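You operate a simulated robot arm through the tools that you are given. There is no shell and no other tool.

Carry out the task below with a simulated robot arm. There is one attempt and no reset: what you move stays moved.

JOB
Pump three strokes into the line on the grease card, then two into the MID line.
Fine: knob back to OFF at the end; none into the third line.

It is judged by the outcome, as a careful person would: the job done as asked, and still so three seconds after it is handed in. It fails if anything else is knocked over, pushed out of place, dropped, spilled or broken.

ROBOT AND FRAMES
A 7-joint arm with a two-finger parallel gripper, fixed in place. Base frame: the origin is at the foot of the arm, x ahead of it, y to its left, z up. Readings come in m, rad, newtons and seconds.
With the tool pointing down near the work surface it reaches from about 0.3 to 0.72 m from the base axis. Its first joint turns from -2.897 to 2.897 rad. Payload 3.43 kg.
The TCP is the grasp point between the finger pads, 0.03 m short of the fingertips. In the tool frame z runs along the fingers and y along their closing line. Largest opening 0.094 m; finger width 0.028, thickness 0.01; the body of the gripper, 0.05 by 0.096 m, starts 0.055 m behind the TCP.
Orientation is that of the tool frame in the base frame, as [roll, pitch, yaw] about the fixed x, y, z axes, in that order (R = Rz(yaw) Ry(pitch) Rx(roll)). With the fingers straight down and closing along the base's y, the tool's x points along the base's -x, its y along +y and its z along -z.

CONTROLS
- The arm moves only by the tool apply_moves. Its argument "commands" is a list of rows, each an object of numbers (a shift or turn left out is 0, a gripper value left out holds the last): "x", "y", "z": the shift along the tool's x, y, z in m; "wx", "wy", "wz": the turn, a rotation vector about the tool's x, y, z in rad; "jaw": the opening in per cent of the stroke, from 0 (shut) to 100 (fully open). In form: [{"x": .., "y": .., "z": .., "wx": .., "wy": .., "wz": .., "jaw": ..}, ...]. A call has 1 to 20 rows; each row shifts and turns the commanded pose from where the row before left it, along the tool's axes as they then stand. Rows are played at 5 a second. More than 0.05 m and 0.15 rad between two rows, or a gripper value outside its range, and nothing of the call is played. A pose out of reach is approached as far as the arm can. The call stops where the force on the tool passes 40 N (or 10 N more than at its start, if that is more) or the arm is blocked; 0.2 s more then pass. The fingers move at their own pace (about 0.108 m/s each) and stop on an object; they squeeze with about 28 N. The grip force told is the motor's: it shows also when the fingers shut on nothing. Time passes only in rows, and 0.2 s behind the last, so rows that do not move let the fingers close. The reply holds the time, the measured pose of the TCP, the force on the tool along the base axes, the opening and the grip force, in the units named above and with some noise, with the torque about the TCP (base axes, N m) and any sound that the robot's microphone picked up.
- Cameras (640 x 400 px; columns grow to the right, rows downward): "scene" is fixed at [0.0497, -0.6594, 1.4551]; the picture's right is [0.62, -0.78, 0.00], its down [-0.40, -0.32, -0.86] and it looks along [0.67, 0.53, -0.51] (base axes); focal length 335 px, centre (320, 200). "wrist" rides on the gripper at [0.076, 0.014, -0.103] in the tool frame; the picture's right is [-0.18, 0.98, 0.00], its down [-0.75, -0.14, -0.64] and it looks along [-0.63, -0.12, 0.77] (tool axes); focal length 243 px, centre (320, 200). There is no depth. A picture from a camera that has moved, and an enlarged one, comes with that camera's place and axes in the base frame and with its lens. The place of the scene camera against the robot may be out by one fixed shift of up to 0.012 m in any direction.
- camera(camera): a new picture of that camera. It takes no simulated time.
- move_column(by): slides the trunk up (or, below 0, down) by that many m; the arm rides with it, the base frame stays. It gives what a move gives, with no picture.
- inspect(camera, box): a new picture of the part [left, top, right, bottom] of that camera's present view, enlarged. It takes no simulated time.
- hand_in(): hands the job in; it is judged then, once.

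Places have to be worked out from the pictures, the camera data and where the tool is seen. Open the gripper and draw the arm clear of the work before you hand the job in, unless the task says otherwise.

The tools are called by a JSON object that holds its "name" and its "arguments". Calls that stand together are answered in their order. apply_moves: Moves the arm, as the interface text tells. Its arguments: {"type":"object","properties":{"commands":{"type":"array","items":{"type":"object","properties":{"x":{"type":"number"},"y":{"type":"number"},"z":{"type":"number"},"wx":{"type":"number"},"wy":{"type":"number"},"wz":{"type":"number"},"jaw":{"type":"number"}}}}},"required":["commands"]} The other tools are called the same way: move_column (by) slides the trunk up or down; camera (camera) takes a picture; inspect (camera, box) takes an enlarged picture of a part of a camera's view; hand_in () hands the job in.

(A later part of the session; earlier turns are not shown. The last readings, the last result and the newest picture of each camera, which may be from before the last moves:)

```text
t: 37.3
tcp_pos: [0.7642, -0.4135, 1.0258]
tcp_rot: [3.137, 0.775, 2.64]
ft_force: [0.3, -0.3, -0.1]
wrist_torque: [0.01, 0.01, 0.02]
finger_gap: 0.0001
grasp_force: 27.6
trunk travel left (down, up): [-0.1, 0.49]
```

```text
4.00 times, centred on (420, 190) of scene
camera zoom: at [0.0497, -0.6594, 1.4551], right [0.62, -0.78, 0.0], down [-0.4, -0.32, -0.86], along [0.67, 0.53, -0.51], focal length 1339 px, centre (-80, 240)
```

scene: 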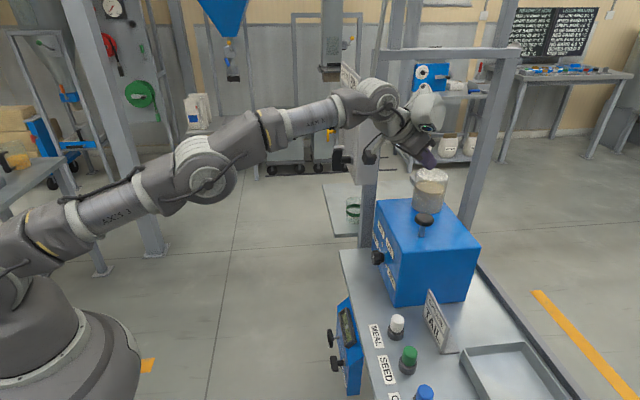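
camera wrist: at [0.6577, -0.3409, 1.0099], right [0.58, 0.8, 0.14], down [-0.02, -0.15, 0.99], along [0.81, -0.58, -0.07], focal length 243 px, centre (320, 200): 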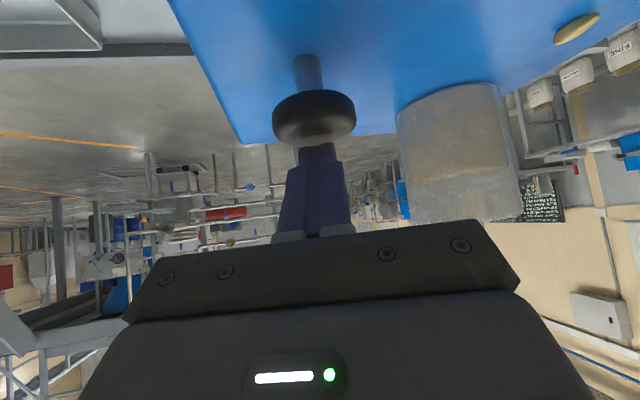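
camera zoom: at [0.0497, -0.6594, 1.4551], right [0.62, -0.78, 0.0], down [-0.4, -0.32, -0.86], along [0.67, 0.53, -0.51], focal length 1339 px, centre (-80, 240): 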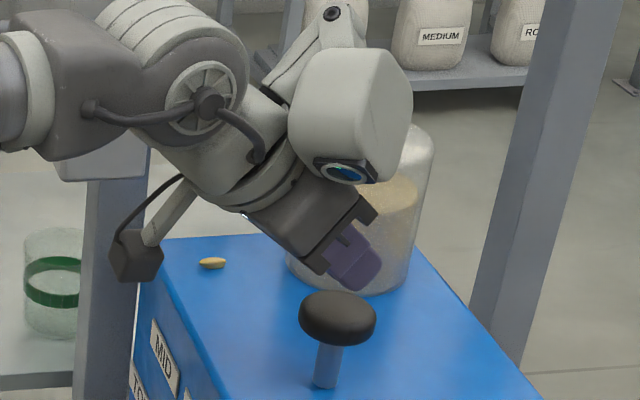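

The plunger is back up. I make the third TAIL stroke, with a small correction back to the cap centre.

{"name": "apply_moves", "arguments": {"commands": [{"x": 0.007, "z": 0.0014, "wy": -0.008}, {"x": 0.00424, "z": 0.00425}, {"x": 0.00424, "z": 0.00425}, {"x": 0.00424, "z": 0.00425}, {"x": 0.00424, "z": 0.00425}, {"x": 0.00424, "z": 0.00425}, {"x": 0.00424, "z": 0.00425}, {"x": 0.00424, "z": 0.00425}]}}

{"name": "inspect", "arguments": {"camera": "scene", "box": [370, 180, 440, 230]}}

```text
t: 39.0
tcp_pos: [0.7616, -0.4129, 0.9941]
tcp_rot: [3.138, 0.809, 2.639]
ft_force: [0.6, -0.4, 13.6]
wrist_torque: [-0.09, -0.16, 0.07]
finger_gap: 0.0
grasp_force: 27.4
trunk travel left (down, up): [-0.1, 0.49]
heard: click
stopped in row 8: the force on the tool passed its limit at 44 N (the readings are from after the stop); the commanded pose is now the measured one
```

```text
8.00 times, centred on (405, 205) of scene
camera zoom: at [0.0497, -0.6594, 1.4551], right [0.62, -0.78, 0.0], down [-0.4, -0.32, -0.86], along [0.67, 0.53, -0.51], focal length 2677 px, centre (-360, 160)
```

zoom: 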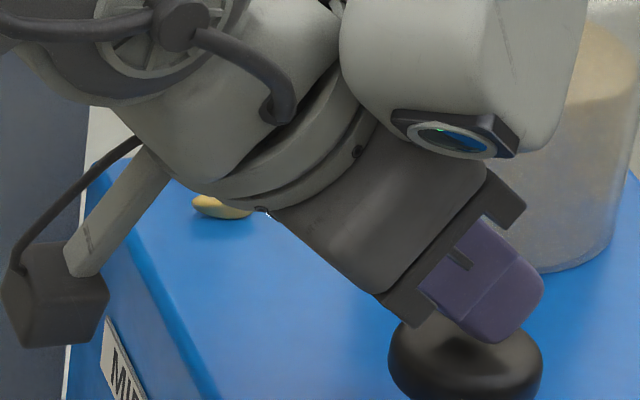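

Third click heard, so TAIL has its three strokes. I lift off the plunger, check it has returned and withdraw along the same path.

{"name": "apply_moves", "arguments": {"commands": [{"x": -0.0072, "z": -0.0069, "wy": 0.026}, {"x": -0.0072, "z": -0.0069}, {"x": -0.0072, "z": -0.0069}, {"x": -0.0072, "z": -0.0071}, {"x": -0.0088, "z": -0.0088}, {"x": -0.0088, "z": -0.0088}, {"x": 0.0286, "y": 0.0119, "z": -0.0284}, {"x": 0.0286, "y": 0.0119, "z": -0.0284}, {"x": 0.0286, "y": 0.0119, "z": -0.0284}, {"x": 0.0286, "y": 0.0119, "z": -0.0284}, {"x": 0.0286, "y": 0.0119, "z": -0.0284}, {"x": 0.0286, "y": 0.0119, "z": -0.0284}, {"x": 0.0286, "y": 0.0119, "z": -0.0284}, {}]}}

{"name": "camera", "arguments": {"camera": "wrist"}}

{"name": "inspect", "arguments": {"camera": "scene", "box": [360, 160, 490, 310]}}

```text
t: 42.0
tcp_pos: [0.7854, -0.3283, 1.1079]
tcp_rot: [-3.135, 0.764, 2.633]
ft_force: [-11.2, -36.2, -1.3]
wrist_torque: [2.6, -0.83, 0.94]
finger_gap: 0.0
grasp_force: 27.5
out of reach, approached as far as the arm can: row 7, 8, 9, 10, 11, 12, 13
trunk travel left (down, up): [-0.1, 0.49]
stopped in row 14: the force on the tool passed its limit at 46 N (the readings are from after the stop); the commanded pose is now the measured one
```

```text
taken
camera wrist: at [0.6823, -0.2542, 1.128], right [0.6, 0.79, 0.12], down [0.02, -0.17, 0.99], along [0.8, -0.59, -0.12], focal length 243 px, centre (320, 200)
```

wrist: 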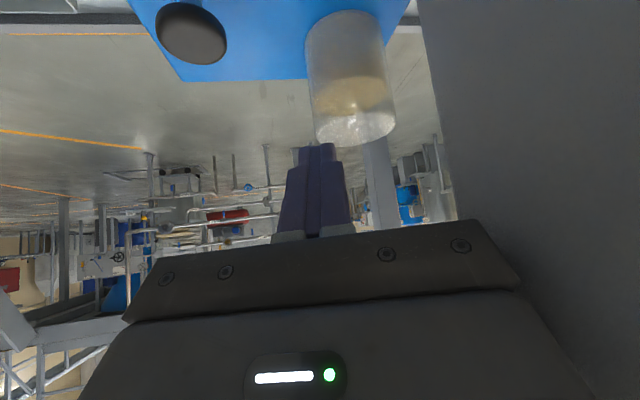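

```text
2.67 times, centred on (425, 235) of scene
camera zoom: at [0.0497, -0.6594, 1.4551], right [0.62, -0.78, 0.0], down [-0.4, -0.32, -0.86], along [0.67, 0.53, -0.51], focal length 892 px, centre (40, 107)
```

zoom: 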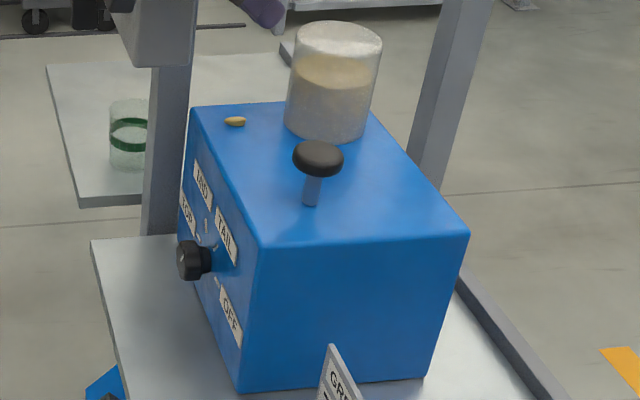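

The withdrawal went wrong: the arm reported out of reach, slid sideways and is now pressing lightly on the hanging BIN box. I look at the arm's posture before moving anything.

{"name": "camera", "arguments": {"camera": "scene"}}

{"name": "inspect", "arguments": {"camera": "scene", "box": [300, 50, 460, 190]}}

```text
taken
```

scene: 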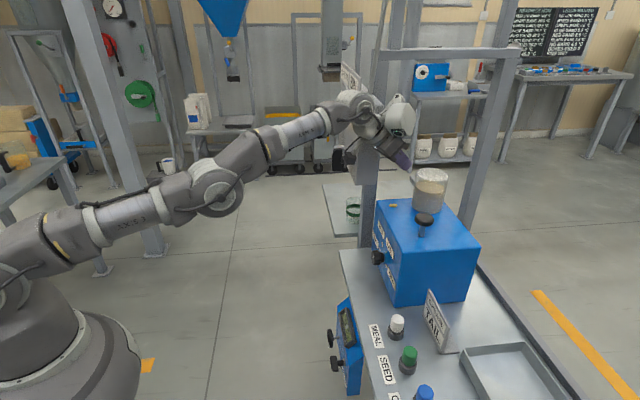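

```text
2.86 times, centred on (380, 120) of scene
camera zoom: at [0.0497, -0.6594, 1.4551], right [0.62, -0.78, 0.0], down [-0.4, -0.32, -0.86], along [0.67, 0.53, -0.51], focal length 956 px, centre (149, 429)
```

zoom: 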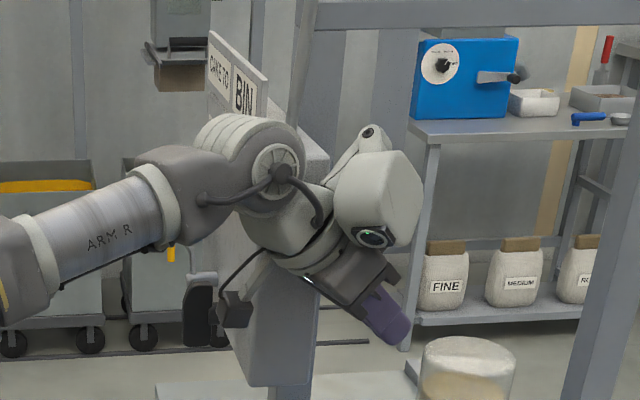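

The arm has run into its nearly straight-elbow posture and could not fold back, so it slid against the BIN box. I ease sideways off the box with a slight rise and see how it responds.

{"name": "apply_moves", "arguments": {"commands": [{"y": -0.015, "x": -0.003, "z": -0.003}, {"y": -0.015, "x": -0.003, "z": -0.003}, {"y": -0.015, "x": -0.003, "z": -0.003}, {}]}}

{"name": "camera", "arguments": {"camera": "scene"}}

```text
t: 43.0
tcp_pos: [0.7676, -0.359, 1.1224]
tcp_rot: [-3.139, 0.765, 2.642]
ft_force: [0.1, -0.1, -0.6]
wrist_torque: [0.05, 0.0, 0.06]
finger_gap: 0.0
grasp_force: 27.9
trunk travel left (down, up): [-0.1, 0.49]
```

```text
taken
```

scene: 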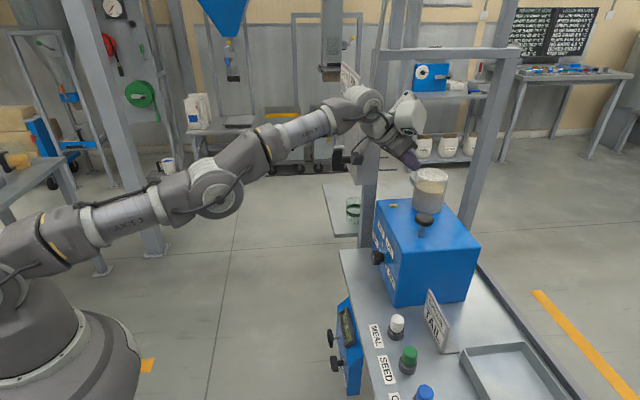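

The contact is gone and the arm followed the command. I move further to the near side and then up, so the elbow passes its stretch point in clear air before I fold it back.

{"name": "apply_moves", "arguments": {"commands": [{"y": -0.015}, {"y": -0.015}, {"y": -0.015}, {"x": -0.0104, "z": -0.0108}, {"x": -0.0104, "z": -0.0108}, {"x": -0.0104, "z": -0.0108}, {"x": -0.0104, "z": -0.0108}, {}]}}

{"name": "camera", "arguments": {"camera": "scene"}}

```text
t: 44.8
tcp_pos: [0.735, -0.3918, 1.1765]
tcp_rot: [-3.135, 0.766, 2.644]
ft_force: [0.2, 0.5, -0.7]
wrist_torque: [0.0, 0.0, 0.01]
finger_gap: 0.0001
grasp_force: 27.9
out of reach, approached as far as the arm can: row 5, 6, 7
trunk travel left (down, up): [-0.1, 0.49]
```

```text
taken
```

scene: 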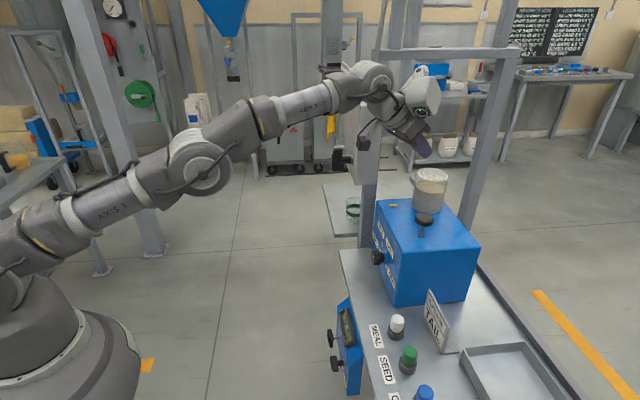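

The arm is at its stretch point in clear air. I fold back a small 4.5 cm step away from the bench and check that it follows.

{"name": "apply_moves", "arguments": {"commands": [{"x": 0.0108, "z": -0.0104}, {"x": 0.0108, "z": -0.0104}, {"x": 0.0108, "z": -0.0104}, {}]}}

{"name": "camera", "arguments": {"camera": "scene"}}

```text
t: 45.8
tcp_pos: [0.6949, -0.3693, 1.1767]
tcp_rot: [-3.134, 0.768, 2.643]
ft_force: [-0.5, -0.4, 0.1]
wrist_torque: [0.01, -0.03, 0.0]
finger_gap: 0.0001
grasp_force: 28.2
trunk travel left (down, up): [-0.1, 0.49]
```

```text
taken
```

scene: 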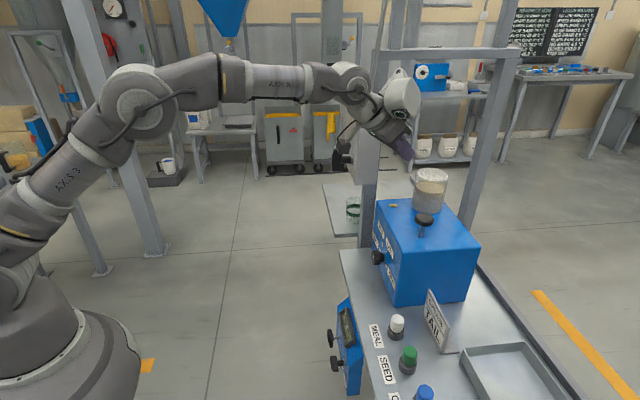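

The elbow is folded properly again and the motion follows. I continue back out over the aisle, then level the tool at the -45° heading for the knob.

{"name": "apply_moves", "arguments": {"commands": [{"x": 0.0242, "y": 0.0098, "z": -0.0233}, {"x": 0.0242, "y": 0.0098, "z": -0.0233}, {"x": 0.0242, "y": 0.0098, "z": -0.0233}, {"x": 0.0242, "y": 0.0098, "z": -0.0233}, {"x": 0.0242, "y": 0.0098, "z": -0.0233}, {"x": 0.0242, "y": 0.0098, "z": -0.0233}, {"wx": 0.0997, "wz": 0.1032}, {"wx": 0.0997, "wz": 0.1032}, {"wy": -0.1338}, {"wy": -0.1338}, {"wy": -0.1338}, {"wy": -0.1338}, {"wy": -0.1338}, {"wy": -0.1338}, {}]}}

{"name": "camera", "arguments": {"camera": "scene"}}

```text
t: 49.0
tcp_pos: [0.5474, -0.2204, 1.1775]
tcp_rot: [-1.202, 1.564, -1.989]
ft_force: [0.5, 0.4, -0.4]
wrist_torque: [-0.03, -0.03, -0.02]
finger_gap: 0.0
grasp_force: 28.0
trunk travel left (down, up): [-0.1, 0.49]
```

```text
taken
```

scene: 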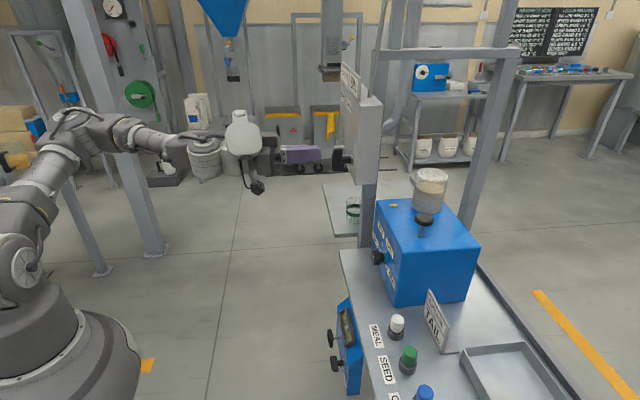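

Back in the aisle with a healthy elbow. I open the jaws, roll to the grasp angle and descend to the knob stand-off.

{"name": "apply_moves", "arguments": {"commands": [{"wz": -0.15, "jaw": 100}, {"wz": -0.15}, {"wz": -0.15}, {"wz": -0.15}, {"wz": -0.15}, {"wz": -0.15}, {"wz": -0.15}, {"x": 0.01154, "y": 0.0375, "z": 0.0091}, {"x": 0.01154, "y": 0.0375, "z": 0.0091}, {"x": 0.01154, "y": 0.0375, "z": 0.0091}, {"x": 0.01154, "y": 0.0375, "z": 0.0091}, {"x": 0.01154, "y": 0.0375, "z": 0.0091}, {"x": 0.01154, "y": 0.0375, "z": 0.0091}, {"x": 0.01154, "y": 0.0375, "z": 0.0091}, {"x": 0.01154, "y": 0.0375, "z": 0.0091}, {"x": 0.01154, "y": 0.0375, "z": 0.0091}, {"x": 0.01154, "y": 0.0375, "z": 0.0091}, {}]}}

{"name": "camera", "arguments": {"camera": "wrist"}}

{"name": "inspect", "arguments": {"camera": "scene", "box": [300, 180, 440, 300]}}

```text
t: 52.8
tcp_pos: [0.6704, -0.2252, 0.7949]
tcp_rot: [-1.571, 0.517, -2.361]
ft_force: [1.0, -0.4, -0.5]
wrist_torque: [0.0, 0.0, 0.01]
finger_gap: 0.0941
grasp_force: 0.1
trunk travel left (down, up): [-0.1, 0.49]
```

```text
taken
camera wrist: at [0.5571, -0.193, 0.7455], right [0.46, 0.45, -0.76], down [-0.04, 0.87, 0.49], along [0.89, -0.2, 0.41], focal length 243 px, centre (320, 200)
```

wrist: 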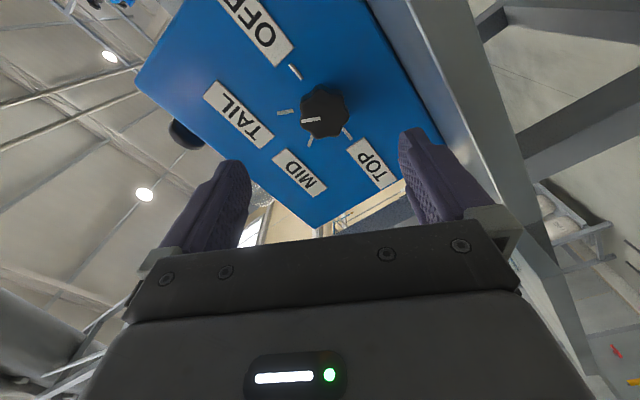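

```text
3.33 times, centred on (370, 240) of scene
camera zoom: at [0.0497, -0.6594, 1.4551], right [0.62, -0.78, 0.0], down [-0.4, -0.32, -0.86], along [0.67, 0.53, -0.51], focal length 1116 px, centre (153, 67)
```

zoom: 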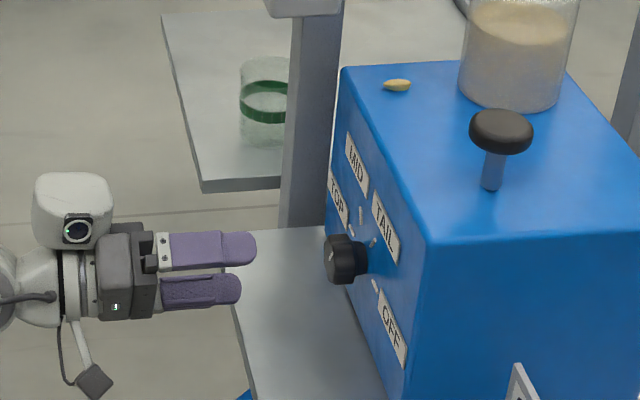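

The dial still reads TAIL. I apply a 3.5 mm sideways correction and advance onto the knob again.

{"name": "apply_moves", "arguments": {"commands": [{"x": -0.003, "y": 0.0018}, {"z": 0.02}, {"z": 0.02}, {"z": 0.02}, {"z": 0.017}, {"z": 0.017}, {}]}}

{"name": "inspect", "arguments": {"camera": "wrist", "box": [200, 60, 440, 220]}}

```text
t: 54.4
tcp_pos: [0.7417, -0.2897, 0.7934]
tcp_rot: [-1.571, 0.517, -2.36]
ft_force: [0.9, -1.1, 0.6]
wrist_torque: [-0.01, 0.01, 0.05]
finger_gap: 0.0938
grasp_force: 0.1
trunk travel left (down, up): [-0.1, 0.49]
```

```text
2.50 times, centred on (320, 140) of wrist
camera zoom: at [0.626, -0.2586, 0.7434], right [0.46, 0.45, -0.76], down [-0.04, 0.87, 0.49], along [0.89, -0.2, 0.41], focal length 606 px, centre (320, 350)
```

zoom: 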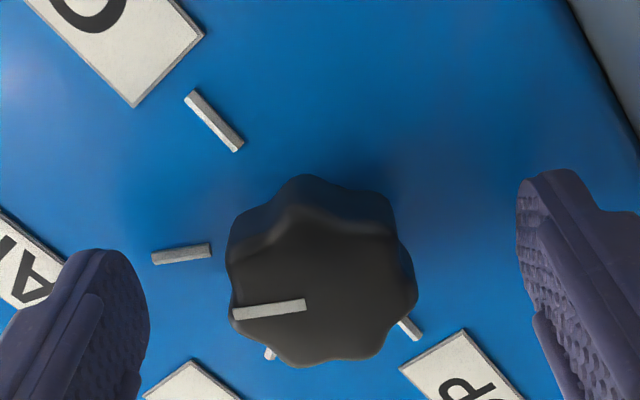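

Centred on the knob with the pointer at TAIL. I grip, turn 60° counter-clockwise to MID and check before letting go.

{"name": "apply_moves", "arguments": {"commands": [{"jaw": 0}, {}, {}, {}, {"wz": -0.1}, {"wz": -0.1}, {"wz": -0.1}, {"wz": -0.1}, {"wz": -0.1}, {"wz": -0.1}, {"wz": -0.1}, {"wz": -0.1}, {"wz": -0.1}, {"wz": -0.1}, {"wz": -0.047}, {}]}}

{"name": "inspect", "arguments": {"camera": "wrist", "box": [200, 60, 440, 220]}}

```text
t: 57.8
tcp_pos: [0.7409, -0.2893, 0.7961]
tcp_rot: [-1.566, -0.529, -2.363]
ft_force: [14.4, -17.3, 22.3]
wrist_torque: [-0.06, -0.07, 0.13]
finger_gap: 0.0432
grasp_force: 44.6
trunk travel left (down, up): [-0.1, 0.49]
```

```text
2.50 times, centred on (320, 140) of wrist
camera zoom: at [0.616, -0.2681, 0.821], right [-0.24, -0.24, -0.94], down [0.06, 0.96, -0.26], along [0.97, -0.12, -0.21], focal length 606 px, centre (320, 350)
```

zoom: 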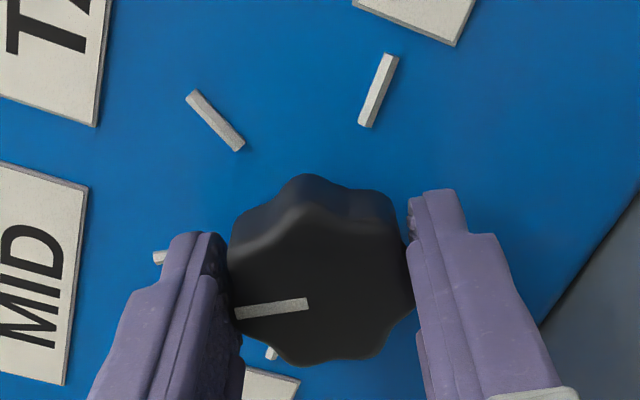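

The pointer lies along the MID tick direction. I release, back off and verify.

{"name": "apply_moves", "arguments": {"commands": [{"jaw": 100}, {}, {}, {"z": -0.02}, {"z": -0.03}, {"z": -0.04}, {"z": -0.04}, {}]}}

{"name": "inspect", "arguments": {"camera": "wrist", "box": [200, 0, 440, 160]}}

```text
t: 59.5
tcp_pos: [0.6493, -0.1982, 0.792]
tcp_rot: [-1.57, -0.53, -2.361]
ft_force: [0.9, 0.4, -0.3]
wrist_torque: [0.01, -0.02, 0.01]
finger_gap: 0.0938
grasp_force: 0.1
trunk travel left (down, up): [-0.1, 0.49]
```

```text
2.50 times, centred on (320, 80) of wrist
camera zoom: at [0.5244, -0.1757, 0.8177], right [-0.24, -0.24, -0.94], down [0.06, 0.96, -0.26], along [0.97, -0.12, -0.22], focal length 606 px, centre (320, 500)
```

zoom: 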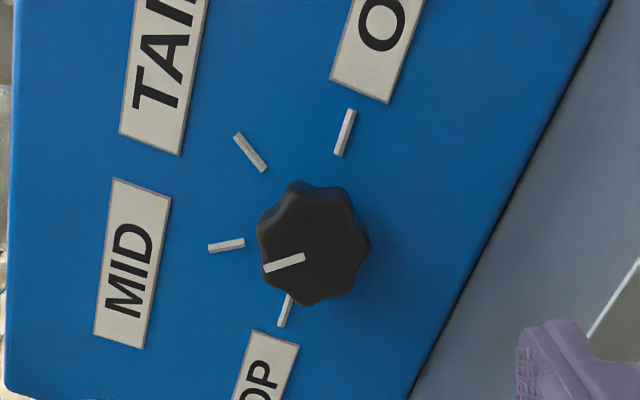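

The pointer may sit a few degrees past the MID tick. I zoom in further to measure it.

{"name": "inspect", "arguments": {"camera": "wrist", "box": [270, 60, 350, 130]}}

```text
5.71 times, centred on (310, 95) of wrist
camera zoom: at [0.5244, -0.1757, 0.8177], right [-0.24, -0.24, -0.94], down [0.06, 0.96, -0.26], along [0.97, -0.12, -0.22], focal length 1386 px, centre (377, 800)
```

zoom: 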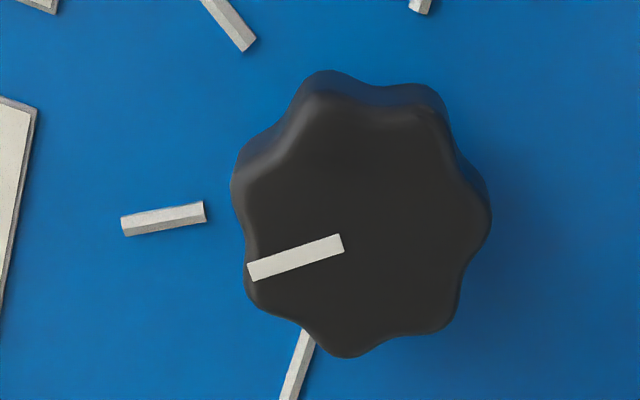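

The pointer is about 6° past MID towards TOP. I don't want to leave that, so I go back in at the same roll, grip and turn it back 0.1 rad.

{"name": "apply_moves", "arguments": {"commands": [{"z": 0.04}, {"z": 0.04}, {"z": 0.03}, {"z": 0.02}, {}, {"jaw": 0}, {}, {}, {}, {"wz": 0.05}, {"wz": 0.055}, {}]}}

{"name": "inspect", "arguments": {"camera": "wrist", "box": [200, 60, 440, 220]}}

```text
t: 62.1
tcp_pos: [0.7403, -0.2894, 0.7957]
tcp_rot: [-1.567, -0.424, -2.361]
ft_force: [13.6, -5.7, 10.9]
wrist_torque: [0.02, -0.02, 0.67]
finger_gap: 0.0428
grasp_force: 45.2
trunk travel left (down, up): [-0.1, 0.49]
```

```text
2.50 times, centred on (320, 140) of wrist
camera zoom: at [0.6145, -0.2696, 0.813], right [-0.17, -0.17, -0.97], down [0.08, 0.98, -0.18], along [0.98, -0.11, -0.15], focal length 606 px, centre (320, 350)
```

zoom: 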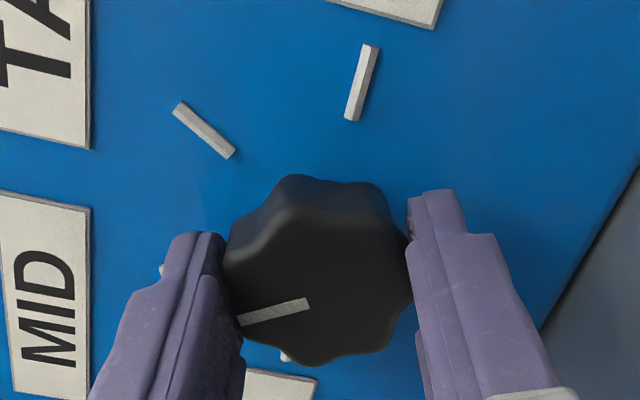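

While gripped, the pointer now lies on the MID direction to within about 1°. The last release seems to have nudged it, so this time I ease the jaws open gradually.

{"name": "apply_moves", "arguments": {"commands": [{"jaw": 46}, {"jaw": 47}, {"jaw": 48}, {"jaw": 49}, {"jaw": 50}, {"jaw": 52}, {"jaw": 55}, {"jaw": 60}, {}]}}

{"name": "inspect", "arguments": {"camera": "wrist", "box": [200, 60, 440, 220]}}

```text
t: 64.2
tcp_pos: [0.7404, -0.2895, 0.795]
tcp_rot: [-1.571, -0.426, -2.36]
ft_force: [-0.1, 0.2, 0.6]
wrist_torque: [-0.01, 0.0, -0.01]
finger_gap: 0.0563
grasp_force: 0.2
trunk travel left (down, up): [-0.1, 0.49]
```

```text
2.50 times, centred on (320, 140) of wrist
camera zoom: at [0.614, -0.2694, 0.8124], right [-0.17, -0.17, -0.97], down [0.08, 0.98, -0.18], along [0.98, -0.11, -0.15], focal length 606 px, centre (320, 350)
```

zoom: 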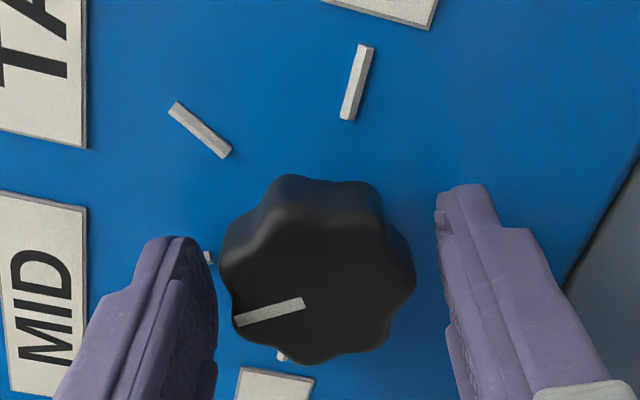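

The knob stayed put this time, within about 2° of MID. I open fully, back off and verify from the stand-off.

{"name": "apply_moves", "arguments": {"commands": [{"jaw": 100}, {}, {"z": -0.02}, {"z": -0.03}, {"z": -0.04}, {"z": -0.04}, {}]}}

{"name": "inspect", "arguments": {"camera": "wrist", "box": [260, 50, 360, 130]}}

```text
t: 65.8
tcp_pos: [0.6483, -0.1961, 0.7942]
tcp_rot: [-1.568, -0.426, -2.361]
ft_force: [0.2, -0.2, -0.5]
wrist_torque: [-0.02, 0.03, -0.05]
finger_gap: 0.0938
grasp_force: 0.0
trunk travel left (down, up): [-0.1, 0.49]
```

```text
5.00 times, centred on (310, 90) of wrist
camera zoom: at [0.5233, -0.1764, 0.8121], right [-0.17, -0.17, -0.97], down [0.08, 0.98, -0.18], along [0.98, -0.11, -0.15], focal length 1213 px, centre (370, 750)
```

zoom: 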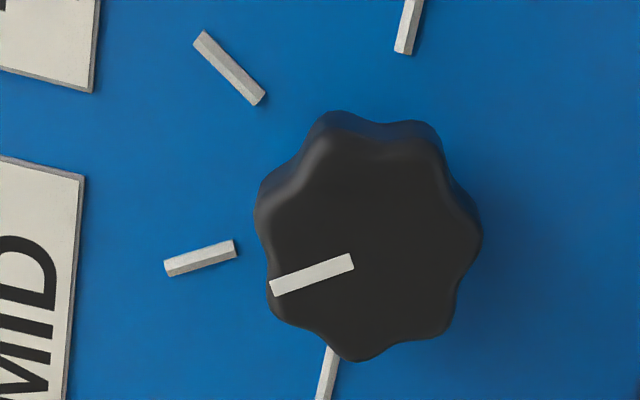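

The pointer is parallel to the MID tick, so the valve is on MID. I back away, rise and roll the wrist back for the plunger.

{"name": "apply_moves", "arguments": {"commands": [{"z": -0.035}, {"z": -0.035}, {"z": -0.035}, {"x": 0.0185, "y": -0.041}, {"x": 0.0185, "y": -0.041}, {"x": 0.0185, "y": -0.041}, {"x": 0.0185, "y": -0.041}, {"x": 0.0185, "y": -0.041}, {"x": 0.0185, "y": -0.041}, {"x": 0.0185, "y": -0.041}, {"wz": 0.15}, {"wz": 0.15}, {"wz": 0.15}, {"wz": 0.15}, {"wz": 0.15}, {"wz": 0.15}, {"wz": 0.15}, {}]}}

{"name": "apply_moves", "arguments": {"commands": [{"wz": 0.15, "jaw": 0}, {"wz": 0.15}, {"wz": 0.15}, {"wz": 0.15}, {"wz": 0.15}, {"wz": 0.15}, {"wz": 0.047}, {"wy": 0.118}, {"wy": 0.118}, {"wy": 0.118}, {"wy": 0.117}, {"wx": -0.1279, "wz": -0.0651}, {"wx": -0.1279, "wz": -0.0651}, {}]}}

{"name": "camera", "arguments": {"camera": "wrist"}}

{"name": "camera", "arguments": {"camera": "scene"}}

```text
t: 69.5
tcp_pos: [0.5753, -0.1223, 1.1094]
tcp_rot: [-1.57, 0.624, -2.359]
ft_force: [0.5, -0.4, 0.3]
wrist_torque: [0.01, 0.01, 0.01]
finger_gap: 0.0939
grasp_force: 0.1
trunk travel left (down, up): [-0.1, 0.49]
```

```text
t: 72.5
tcp_pos: [0.5745, -0.1215, 1.1079]
tcp_rot: [3.141, 1.1, 2.639]
ft_force: [-0.3, -0.5, -0.4]
wrist_torque: [0.0, -0.01, -0.01]
finger_gap: 0.0001
grasp_force: 28.1
trunk travel left (down, up): [-0.1, 0.49]
```

```text
taken
camera wrist: at [0.4711, -0.0482, 1.0869], right [0.55, 0.82, 0.16], down [-0.27, -0.01, 0.96], along [0.79, -0.57, 0.21], focal length 243 px, centre (320, 200)
```

wrist: 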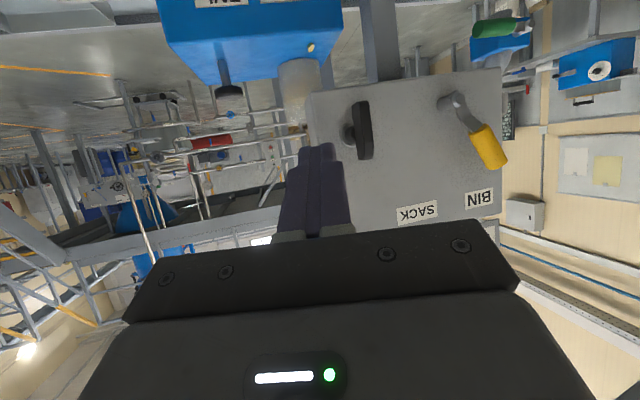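

```text
taken
```

scene: 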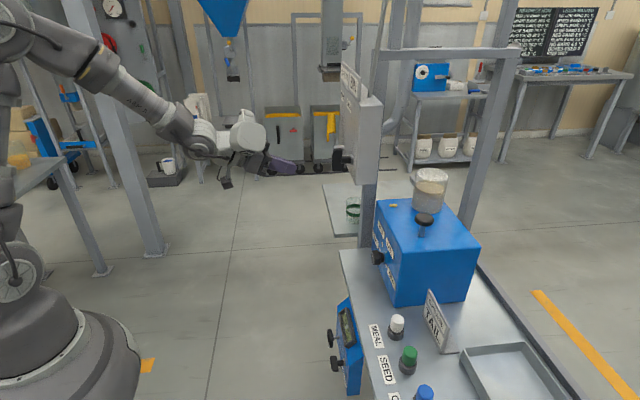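

Everything on the BIN box looks unchanged. With a flatter tool (about 27° below level) the plunger is comfortably in reach, so I shift to the near side and move in above it.

{"name": "apply_moves", "arguments": {"commands": [{"x": 0.0049, "y": -0.0371, "z": -0.0096}, {"x": 0.0049, "y": -0.0371, "z": -0.0096}, {"x": -0.01785, "y": -0.01144, "z": 0.0351}, {"x": -0.01785, "y": -0.01144, "z": 0.0351}, {"x": -0.01785, "y": -0.01144, "z": 0.0351}, {"x": -0.01785, "y": -0.01144, "z": 0.0351}, {"x": -0.01785, "y": -0.01144, "z": 0.0351}, {"x": -0.01785, "y": -0.01144, "z": 0.0351}, {"x": -0.01785, "y": -0.01144, "z": 0.0351}, {"x": -0.01785, "y": -0.01144, "z": 0.0351}, {}]}}

{"name": "camera", "arguments": {"camera": "scene"}}

{"name": "camera", "arguments": {"camera": "wrist"}}

```text
t: 75.0
tcp_pos: [0.7537, -0.4086, 1.109]
tcp_rot: [-3.14, 1.098, 2.638]
ft_force: [0.8, 0.9, 0.5]
wrist_torque: [0.02, 0.0, -0.02]
finger_gap: 0.0
grasp_force: 27.6
trunk travel left (down, up): [-0.1, 0.49]
```

```text
taken
```

scene: 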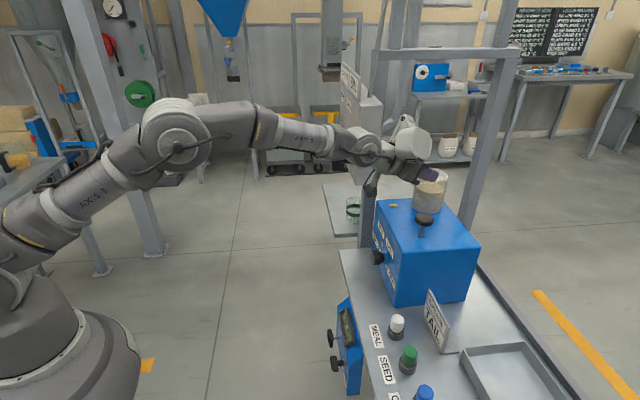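

```text
taken
camera wrist: at [0.6489, -0.335, 1.0867], right [0.55, 0.82, 0.16], down [-0.27, -0.01, 0.96], along [0.79, -0.57, 0.21], focal length 243 px, centre (320, 200)
```

wrist: 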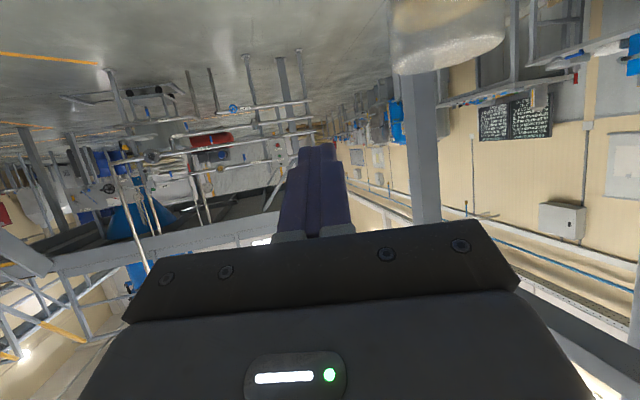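

All rows were reached with the elbow well bent. I descend to about 1.5 cm above the cap and check alignment.

{"name": "apply_moves", "arguments": {"commands": [{"x": 0.0162, "z": 0.0078}, {"x": 0.0162, "z": 0.0078}, {"x": 0.0162, "z": 0.0078}, {"x": 0.0162, "z": 0.0078}, {"x": 0.0162, "z": 0.0078}, {}]}}

{"name": "inspect", "arguments": {"camera": "scene", "box": [380, 150, 460, 240]}}

{"name": "camera", "arguments": {"camera": "wrist"}}

```text
t: 76.3
tcp_pos: [0.7502, -0.4067, 1.0189]
tcp_rot: [-3.14, 1.101, 2.638]
ft_force: [0.0, -0.6, 0.2]
wrist_torque: [0.02, 0.02, -0.02]
finger_gap: 0.0
grasp_force: 27.9
trunk travel left (down, up): [-0.1, 0.49]
```

```text
4.44 times, centred on (420, 195) of scene
camera zoom: at [0.0497, -0.6594, 1.4551], right [0.62, -0.78, 0.0], down [-0.4, -0.32, -0.86], along [0.67, 0.53, -0.51], focal length 1487 px, centre (-124, 222)
```

zoom: 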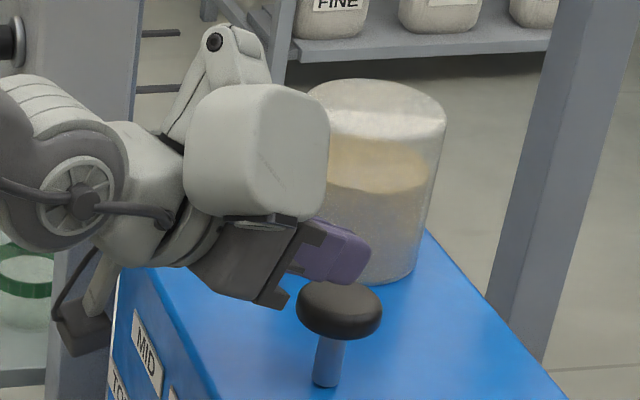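

```text
taken
camera wrist: at [0.6473, -0.3335, 0.9971], right [0.55, 0.82, 0.16], down [-0.27, -0.01, 0.96], along [0.79, -0.57, 0.22], focal length 243 px, centre (320, 200)
```

wrist: 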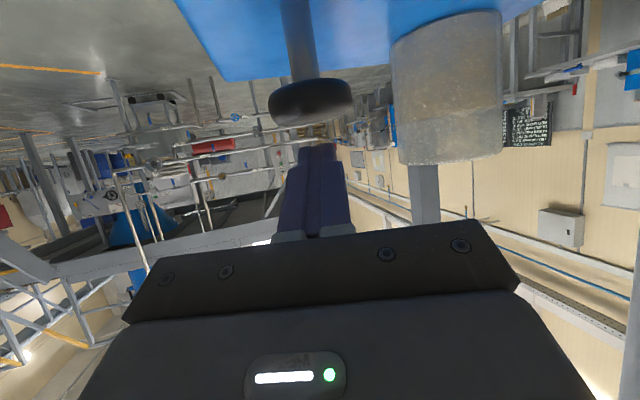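

The tip is over the cap and clear all round. I press the first MID stroke.

{"name": "apply_moves", "arguments": {"commands": [{"x": 0.00535, "z": 0.00272}, {"x": 0.00535, "z": 0.00272}, {"x": 0.00535, "z": 0.00272}, {"x": 0.00535, "z": 0.00272}, {"x": 0.00535, "z": 0.00272}, {"x": 0.00535, "z": 0.00272}, {"x": 0.00535, "z": 0.00272}, {"x": 0.00535, "z": 0.00272}]}}

{"name": "inspect", "arguments": {"camera": "scene", "box": [370, 160, 460, 240]}}

{"name": "camera", "arguments": {"camera": "wrist"}}

```text
t: 78.0
tcp_pos: [0.7534, -0.4088, 0.9895]
tcp_rot: [-3.137, 1.127, 2.64]
ft_force: [2.4, -1.5, 14.1]
wrist_torque: [-0.17, -0.32, -0.05]
finger_gap: 0.0001
grasp_force: 28.6
trunk travel left (down, up): [-0.1, 0.49]
heard: click
stopped in row 8: the force on the tool passed its limit at 44 N (the readings are from after the stop); the commanded pose is now the measured one
```

```text
5.00 times, centred on (415, 200) of scene
camera zoom: at [0.0497, -0.6594, 1.4551], right [0.62, -0.78, 0.0], down [-0.4, -0.32, -0.86], along [0.67, 0.53, -0.51], focal length 1673 px, centre (-155, 200)
```

zoom: 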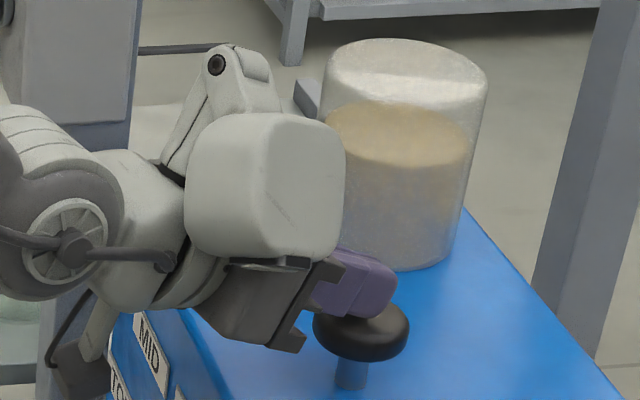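

```text
taken
camera wrist: at [0.6504, -0.3353, 0.9641], right [0.54, 0.82, 0.17], down [-0.29, 0.0, 0.96], along [0.79, -0.57, 0.24], focal length 243 px, centre (320, 200)
```

wrist: 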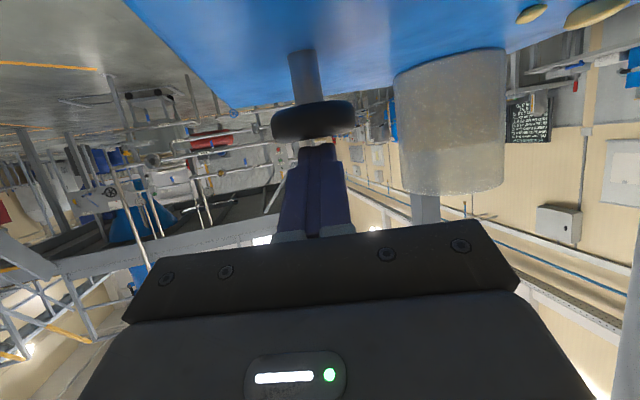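

Click heard and a second, separate dab appeared beside the first: one stroke into MID. I release and let the plunger return.

{"name": "apply_moves", "arguments": {"commands": [{"x": -0.0089, "z": -0.0045, "wy": 0.027}, {"x": -0.0089, "z": -0.0045}, {"x": -0.0077, "z": -0.0069}, {}, {}]}}

{"name": "camera", "arguments": {"camera": "wrist"}}

{"name": "inspect", "arguments": {"camera": "scene", "box": [370, 160, 460, 240]}}

```text
t: 79.2
tcp_pos: [0.7519, -0.4059, 1.0155]
tcp_rot: [-3.14, 1.092, 2.641]
ft_force: [-0.4, 1.1, 0.6]
wrist_torque: [0.0, 0.01, 0.02]
finger_gap: 0.0002
grasp_force: 28.5
trunk travel left (down, up): [-0.1, 0.49]
```

```text
taken
camera wrist: at [0.6472, -0.3336, 0.9934], right [0.55, 0.82, 0.16], down [-0.26, -0.02, 0.96], along [0.79, -0.57, 0.21], focal length 243 px, centre (320, 200)
```

wrist: 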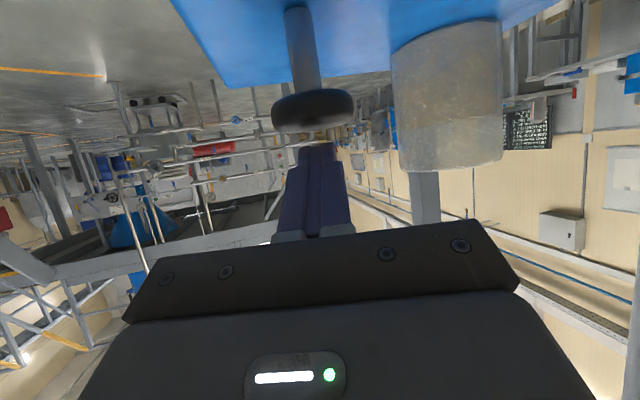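

```text
5.00 times, centred on (415, 200) of scene
camera zoom: at [0.0497, -0.6594, 1.4551], right [0.62, -0.78, 0.0], down [-0.4, -0.32, -0.86], along [0.67, 0.53, -0.51], focal length 1673 px, centre (-155, 200)
```

zoom: 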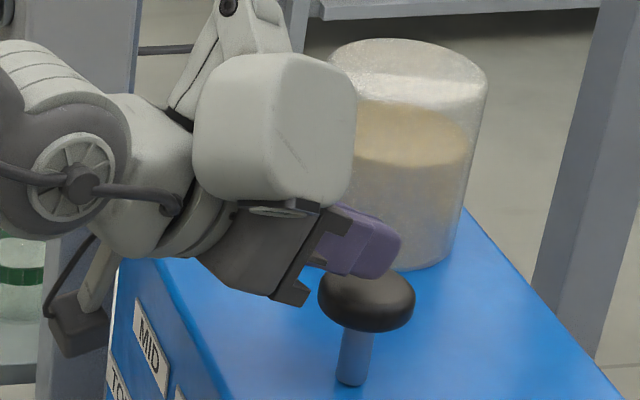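

The tip is clear of the cap with zero force. I lift another centimetre to be sure of full return, then press the second MID stroke.

{"name": "apply_moves", "arguments": {"commands": [{"x": -0.0089, "z": -0.0045, "wy": -0.008}, {}, {"x": 0.00535, "z": 0.00272}, {"x": 0.00535, "z": 0.00272}, {"x": 0.00535, "z": 0.00272}, {"x": 0.00535, "z": 0.00272}, {"x": 0.00535, "z": 0.00272}, {"x": 0.00535, "z": 0.00272}, {"x": 0.00535, "z": 0.00272}, {"x": 0.00535, "z": 0.00272}, {"x": 0.00535, "z": 0.00272}]}}

{"name": "camera", "arguments": {"camera": "wrist"}}

```text
t: 81.5
tcp_pos: [0.7531, -0.4087, 0.9889]
tcp_rot: [-3.138, 1.125, 2.64]
ft_force: [0.6, -1.2, 12.3]
wrist_torque: [-0.17, -0.28, -0.08]
finger_gap: 0.0001
grasp_force: 28.4
trunk travel left (down, up): [-0.1, 0.49]
heard: click
stopped in row 11: the force on the tool passed its limit at 44 N (the readings are from after the stop); the commanded pose is now the measured one
```

```text
taken
camera wrist: at [0.6501, -0.3356, 0.9643], right [0.54, 0.82, 0.16], down [-0.29, 0.0, 0.96], along [0.79, -0.57, 0.24], focal length 243 px, centre (320, 200)
```

wrist: 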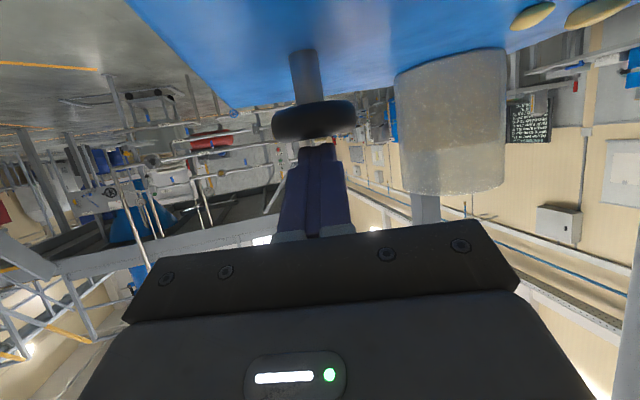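

Second MID click, and the second dab grew. I lift clear in small steps before backing out, checking the response this time.

{"name": "apply_moves", "arguments": {"commands": [{"x": -0.0089, "z": -0.0045, "wy": 0.025}, {"x": -0.0089, "z": -0.0045}, {"x": -0.0089, "z": -0.0045}, {"x": -0.0089, "z": -0.0045}, {"x": -0.0134, "z": -0.0068}, {"x": -0.0134, "z": -0.0068}, {"x": -0.0134, "z": -0.0068}, {}]}}

{"name": "inspect", "arguments": {"camera": "scene", "box": [370, 140, 490, 240]}}

```text
t: 83.3
tcp_pos: [0.7539, -0.408, 1.0711]
tcp_rot: [-3.139, 1.092, 2.643]
ft_force: [0.1, 0.3, 0.3]
wrist_torque: [0.01, -0.01, 0.01]
finger_gap: 0.0001
grasp_force: 28.3
trunk travel left (down, up): [-0.1, 0.49]
```

```text
4.00 times, centred on (430, 190) of scene
camera zoom: at [0.0497, -0.6594, 1.4551], right [0.62, -0.78, 0.0], down [-0.4, -0.32, -0.86], along [0.67, 0.53, -0.51], focal length 1339 px, centre (-120, 240)
```

zoom: 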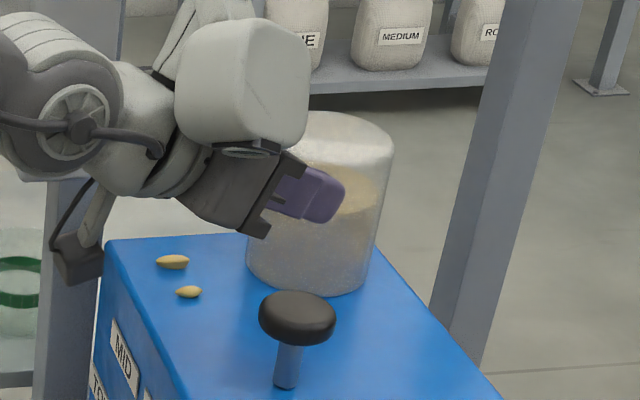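

Both dabs are visible, a larger one for TAIL and a smaller one for MID, and the plunger is up. I back out a short way first to confirm the arm follows.

{"name": "apply_moves", "arguments": {"commands": [{"x": 0.0181, "y": 0.0114, "z": -0.035}, {"x": 0.0181, "y": 0.0114, "z": -0.035}, {}]}}

```text
t: 84.1
tcp_pos: [0.6959, -0.3512, 1.0719]
tcp_rot: [-3.138, 1.093, 2.64]
ft_force: [0.0, -0.3, 0.0]
wrist_torque: [0.01, -0.05, -0.02]
finger_gap: 0.0001
grasp_force: 27.7
trunk travel left (down, up): [-0.1, 0.49]
```

The arm follows cleanly. I continue back into the aisle and level the tool at -45° for the final knob turn to OFF.

{"name": "apply_moves", "arguments": {"commands": [{"x": 0.0181, "y": 0.0114, "z": -0.035}, {"x": 0.0181, "y": 0.0114, "z": -0.035}, {"x": 0.0181, "y": 0.0114, "z": -0.035}, {"x": 0.0181, "y": 0.0114, "z": -0.035}, {"x": 0.0181, "y": 0.0114, "z": -0.035}, {"x": 0.0181, "y": 0.0114, "z": -0.035}, {"wx": 0.126, "wz": 0.0653}, {"wx": 0.126, "wz": 0.0653}, {"wy": -0.1195}, {"wy": -0.1195}, {"wy": -0.1195}, {"wy": -0.1195}, {"wz": -0.15, "jaw": 100}, {"wz": -0.15}, {"wz": -0.15}, {"wz": -0.15}, {"wz": -0.15}, {"wz": -0.15}, {"wz": -0.15}, {}]}}

{"name": "apply_moves", "arguments": {"commands": [{"wz": -0.15}, {"wz": -0.15}, {"wz": -0.15}, {"wz": -0.15}, {"wz": -0.15}, {"wz": -0.15}, {"wz": -0.15}, {}]}}

{"name": "camera", "arguments": {"camera": "scene"}}

{"name": "camera", "arguments": {"camera": "wrist"}}

```text
t: 88.3
tcp_pos: [0.523, -0.176, 1.0694]
tcp_rot: [-1.571, 0.519, -2.358]
ft_force: [0.9, 0.2, 0.0]
wrist_torque: [-0.01, 0.02, -0.02]
finger_gap: 0.0939
grasp_force: 0.0
trunk travel left (down, up): [-0.1, 0.49]
```

```text
t: 90.1
tcp_pos: [0.5214, -0.1768, 1.0702]
tcp_rot: [-1.569, -0.533, -2.36]
ft_force: [-0.9, -0.5, -0.5]
wrist_torque: [0.0, -0.01, -0.01]
finger_gap: 0.094
grasp_force: 0.1
trunk travel left (down, up): [-0.1, 0.49]
```

```text
taken
```

scene: 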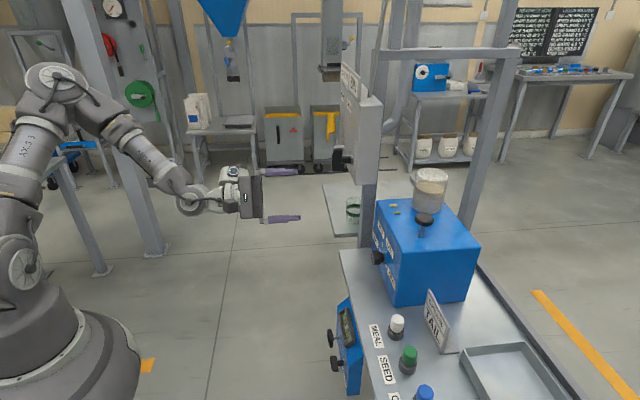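

```text
taken
camera wrist: at [0.397, -0.1552, 1.0965], right [-0.24, -0.24, -0.94], down [0.06, 0.96, -0.26], along [0.97, -0.12, -0.22], focal length 243 px, centre (320, 200)
```

wrist: 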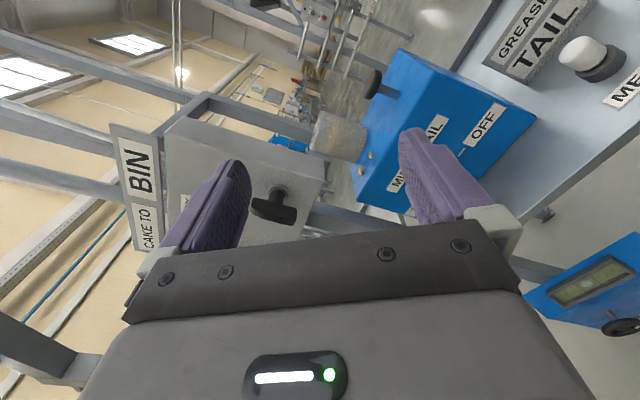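

I descend to the knob stand-off for the return turn.

{"name": "apply_moves", "arguments": {"commands": [{"x": -0.0255, "y": 0.02485, "z": 0.017}, {"x": -0.0255, "y": 0.02485, "z": 0.017}, {"x": -0.0255, "y": 0.02485, "z": 0.017}, {"x": -0.0255, "y": 0.02485, "z": 0.017}, {"x": -0.0255, "y": 0.02485, "z": 0.017}, {"x": -0.0255, "y": 0.02485, "z": 0.017}, {"x": -0.0255, "y": 0.02485, "z": 0.017}, {"x": -0.0255, "y": 0.02485, "z": 0.017}, {}]}}

{"name": "inspect", "arguments": {"camera": "wrist", "box": [200, 0, 440, 160]}}

```text
t: 92.1
tcp_pos: [0.6742, -0.2219, 0.796]
tcp_rot: [-1.57, -0.528, -2.357]
ft_force: [0.2, -0.6, 0.2]
wrist_torque: [0.01, 0.01, -0.01]
finger_gap: 0.094
grasp_force: 0.1
trunk travel left (down, up): [-0.1, 0.49]
```

```text
2.50 times, centred on (320, 80) of wrist
camera zoom: at [0.5489, -0.1996, 0.8227], right [-0.24, -0.24, -0.94], down [0.06, 0.96, -0.26], along [0.97, -0.12, -0.22], focal length 606 px, centre (320, 500)
```

zoom: 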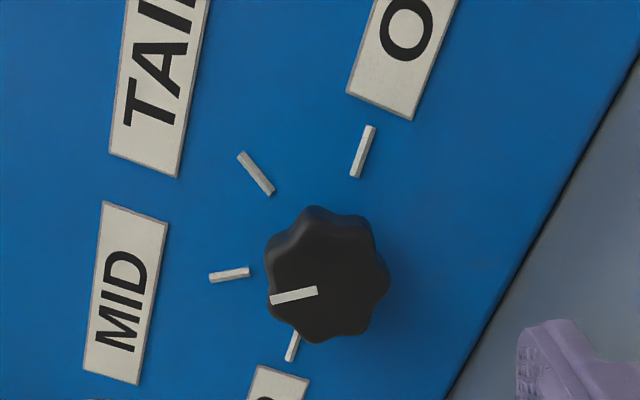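

The dial is on MID and the tool is lined up. I advance, grip and turn 60° clockwise to TAIL as the first half of the way back.

{"name": "apply_moves", "arguments": {"commands": [{"x": 0.0013, "y": 0.0008}, {"z": 0.02}, {"z": 0.02}, {"z": 0.02}, {"z": 0.017}, {"z": 0.0165}, {}, {"jaw": 0}, {}, {}, {}]}}

{"name": "inspect", "arguments": {"camera": "wrist", "box": [200, 60, 440, 220]}}

```text
t: 94.5
tcp_pos: [0.737, -0.2858, 0.7959]
tcp_rot: [-1.569, -0.531, -2.36]
ft_force: [6.2, -2.4, 6.1]
wrist_torque: [0.2, 0.18, -0.16]
finger_gap: 0.0433
grasp_force: 44.9
trunk travel left (down, up): [-0.1, 0.49]
```

```text
2.50 times, centred on (320, 140) of wrist
camera zoom: at [0.6116, -0.2658, 0.8218], right [-0.24, -0.24, -0.94], down [0.06, 0.96, -0.26], along [0.97, -0.12, -0.21], focal length 606 px, centre (320, 350)
```

zoom: 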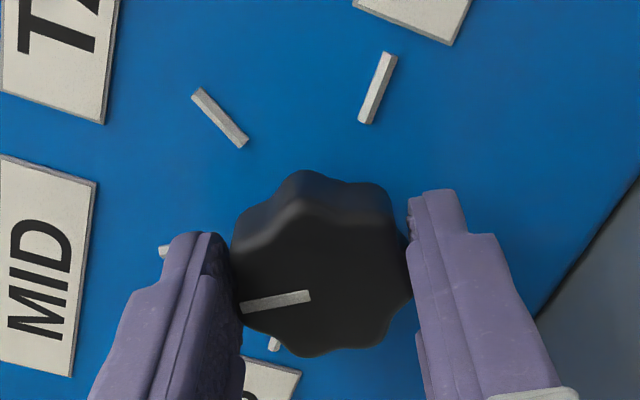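

Gripped with the pointer still on MID. I turn 60° clockwise.

{"name": "apply_moves", "arguments": {"commands": [{"wz": 0.1}, {"wz": 0.1}, {"wz": 0.1}, {"wz": 0.1}, {"wz": 0.1}, {"wz": 0.1}, {"wz": 0.1}, {"wz": 0.1}, {"wz": 0.1}, {"wz": 0.1}, {"wz": 0.047}, {}]}}

{"name": "inspect", "arguments": {"camera": "wrist", "box": [200, 60, 440, 220]}}

```text
t: 97.1
tcp_pos: [0.7367, -0.2872, 0.7939]
tcp_rot: [-1.573, 0.519, -2.36]
ft_force: [-8.4, 2.5, -12.0]
wrist_torque: [-0.19, -0.24, 0.21]
finger_gap: 0.0435
grasp_force: 44.7
trunk travel left (down, up): [-0.1, 0.49]
```

```text
2.50 times, centred on (320, 140) of wrist
camera zoom: at [0.6214, -0.2558, 0.7435], right [0.46, 0.46, -0.76], down [-0.04, 0.87, 0.5], along [0.89, -0.2, 0.41], focal length 606 px, centre (320, 350)
```

zoom: 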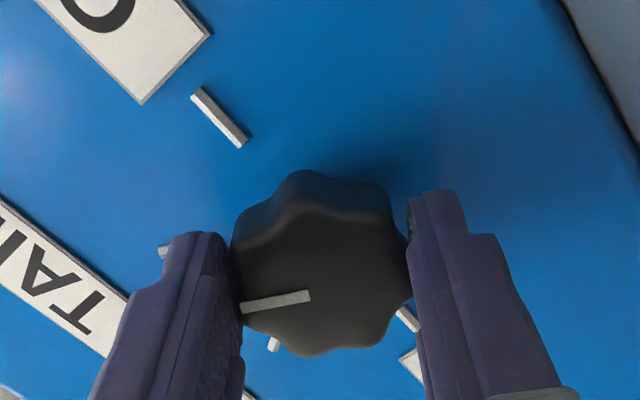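

The pointer is on TAIL. I ease the jaws open, back off a little, roll back to re-grip for the last 60°.

{"name": "apply_moves", "arguments": {"commands": [{"jaw": 46}, {"jaw": 47}, {"jaw": 48}, {"jaw": 49}, {"jaw": 50}, {"jaw": 53}, {"jaw": 60}, {"jaw": 100}, {}, {"z": -0.03}, {"z": -0.03}, {"wz": -0.15}, {"wz": -0.15}, {"wz": -0.15}, {"wz": -0.15}, {"wz": -0.15}, {"wz": -0.15}, {"wz": -0.15}, {}]}}

{"name": "inspect", "arguments": {"camera": "wrist", "box": [200, 20, 440, 180]}}

```text
t: 101.1
tcp_pos: [0.6939, -0.2458, 0.7952]
tcp_rot: [-1.569, -0.534, -2.357]
ft_force: [0.7, 0.1, -0.1]
wrist_torque: [-0.01, 0.01, 0.02]
finger_gap: 0.0942
grasp_force: 0.1
trunk travel left (down, up): [-0.1, 0.49]
```

```text
2.50 times, centred on (320, 100) of wrist
camera zoom: at [0.5695, -0.2231, 0.8213], right [-0.24, -0.24, -0.94], down [0.06, 0.96, -0.26], along [0.97, -0.12, -0.22], focal length 606 px, centre (320, 450)
```

zoom: 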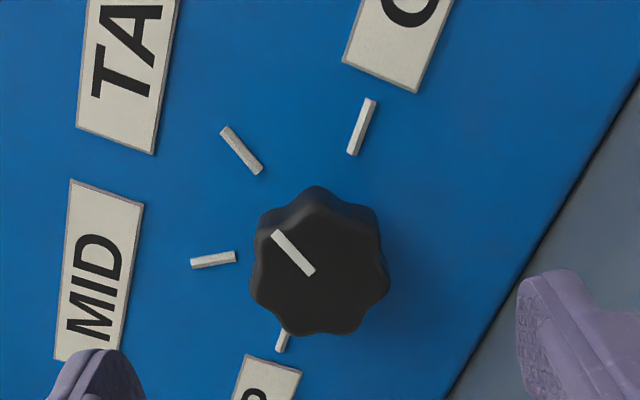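

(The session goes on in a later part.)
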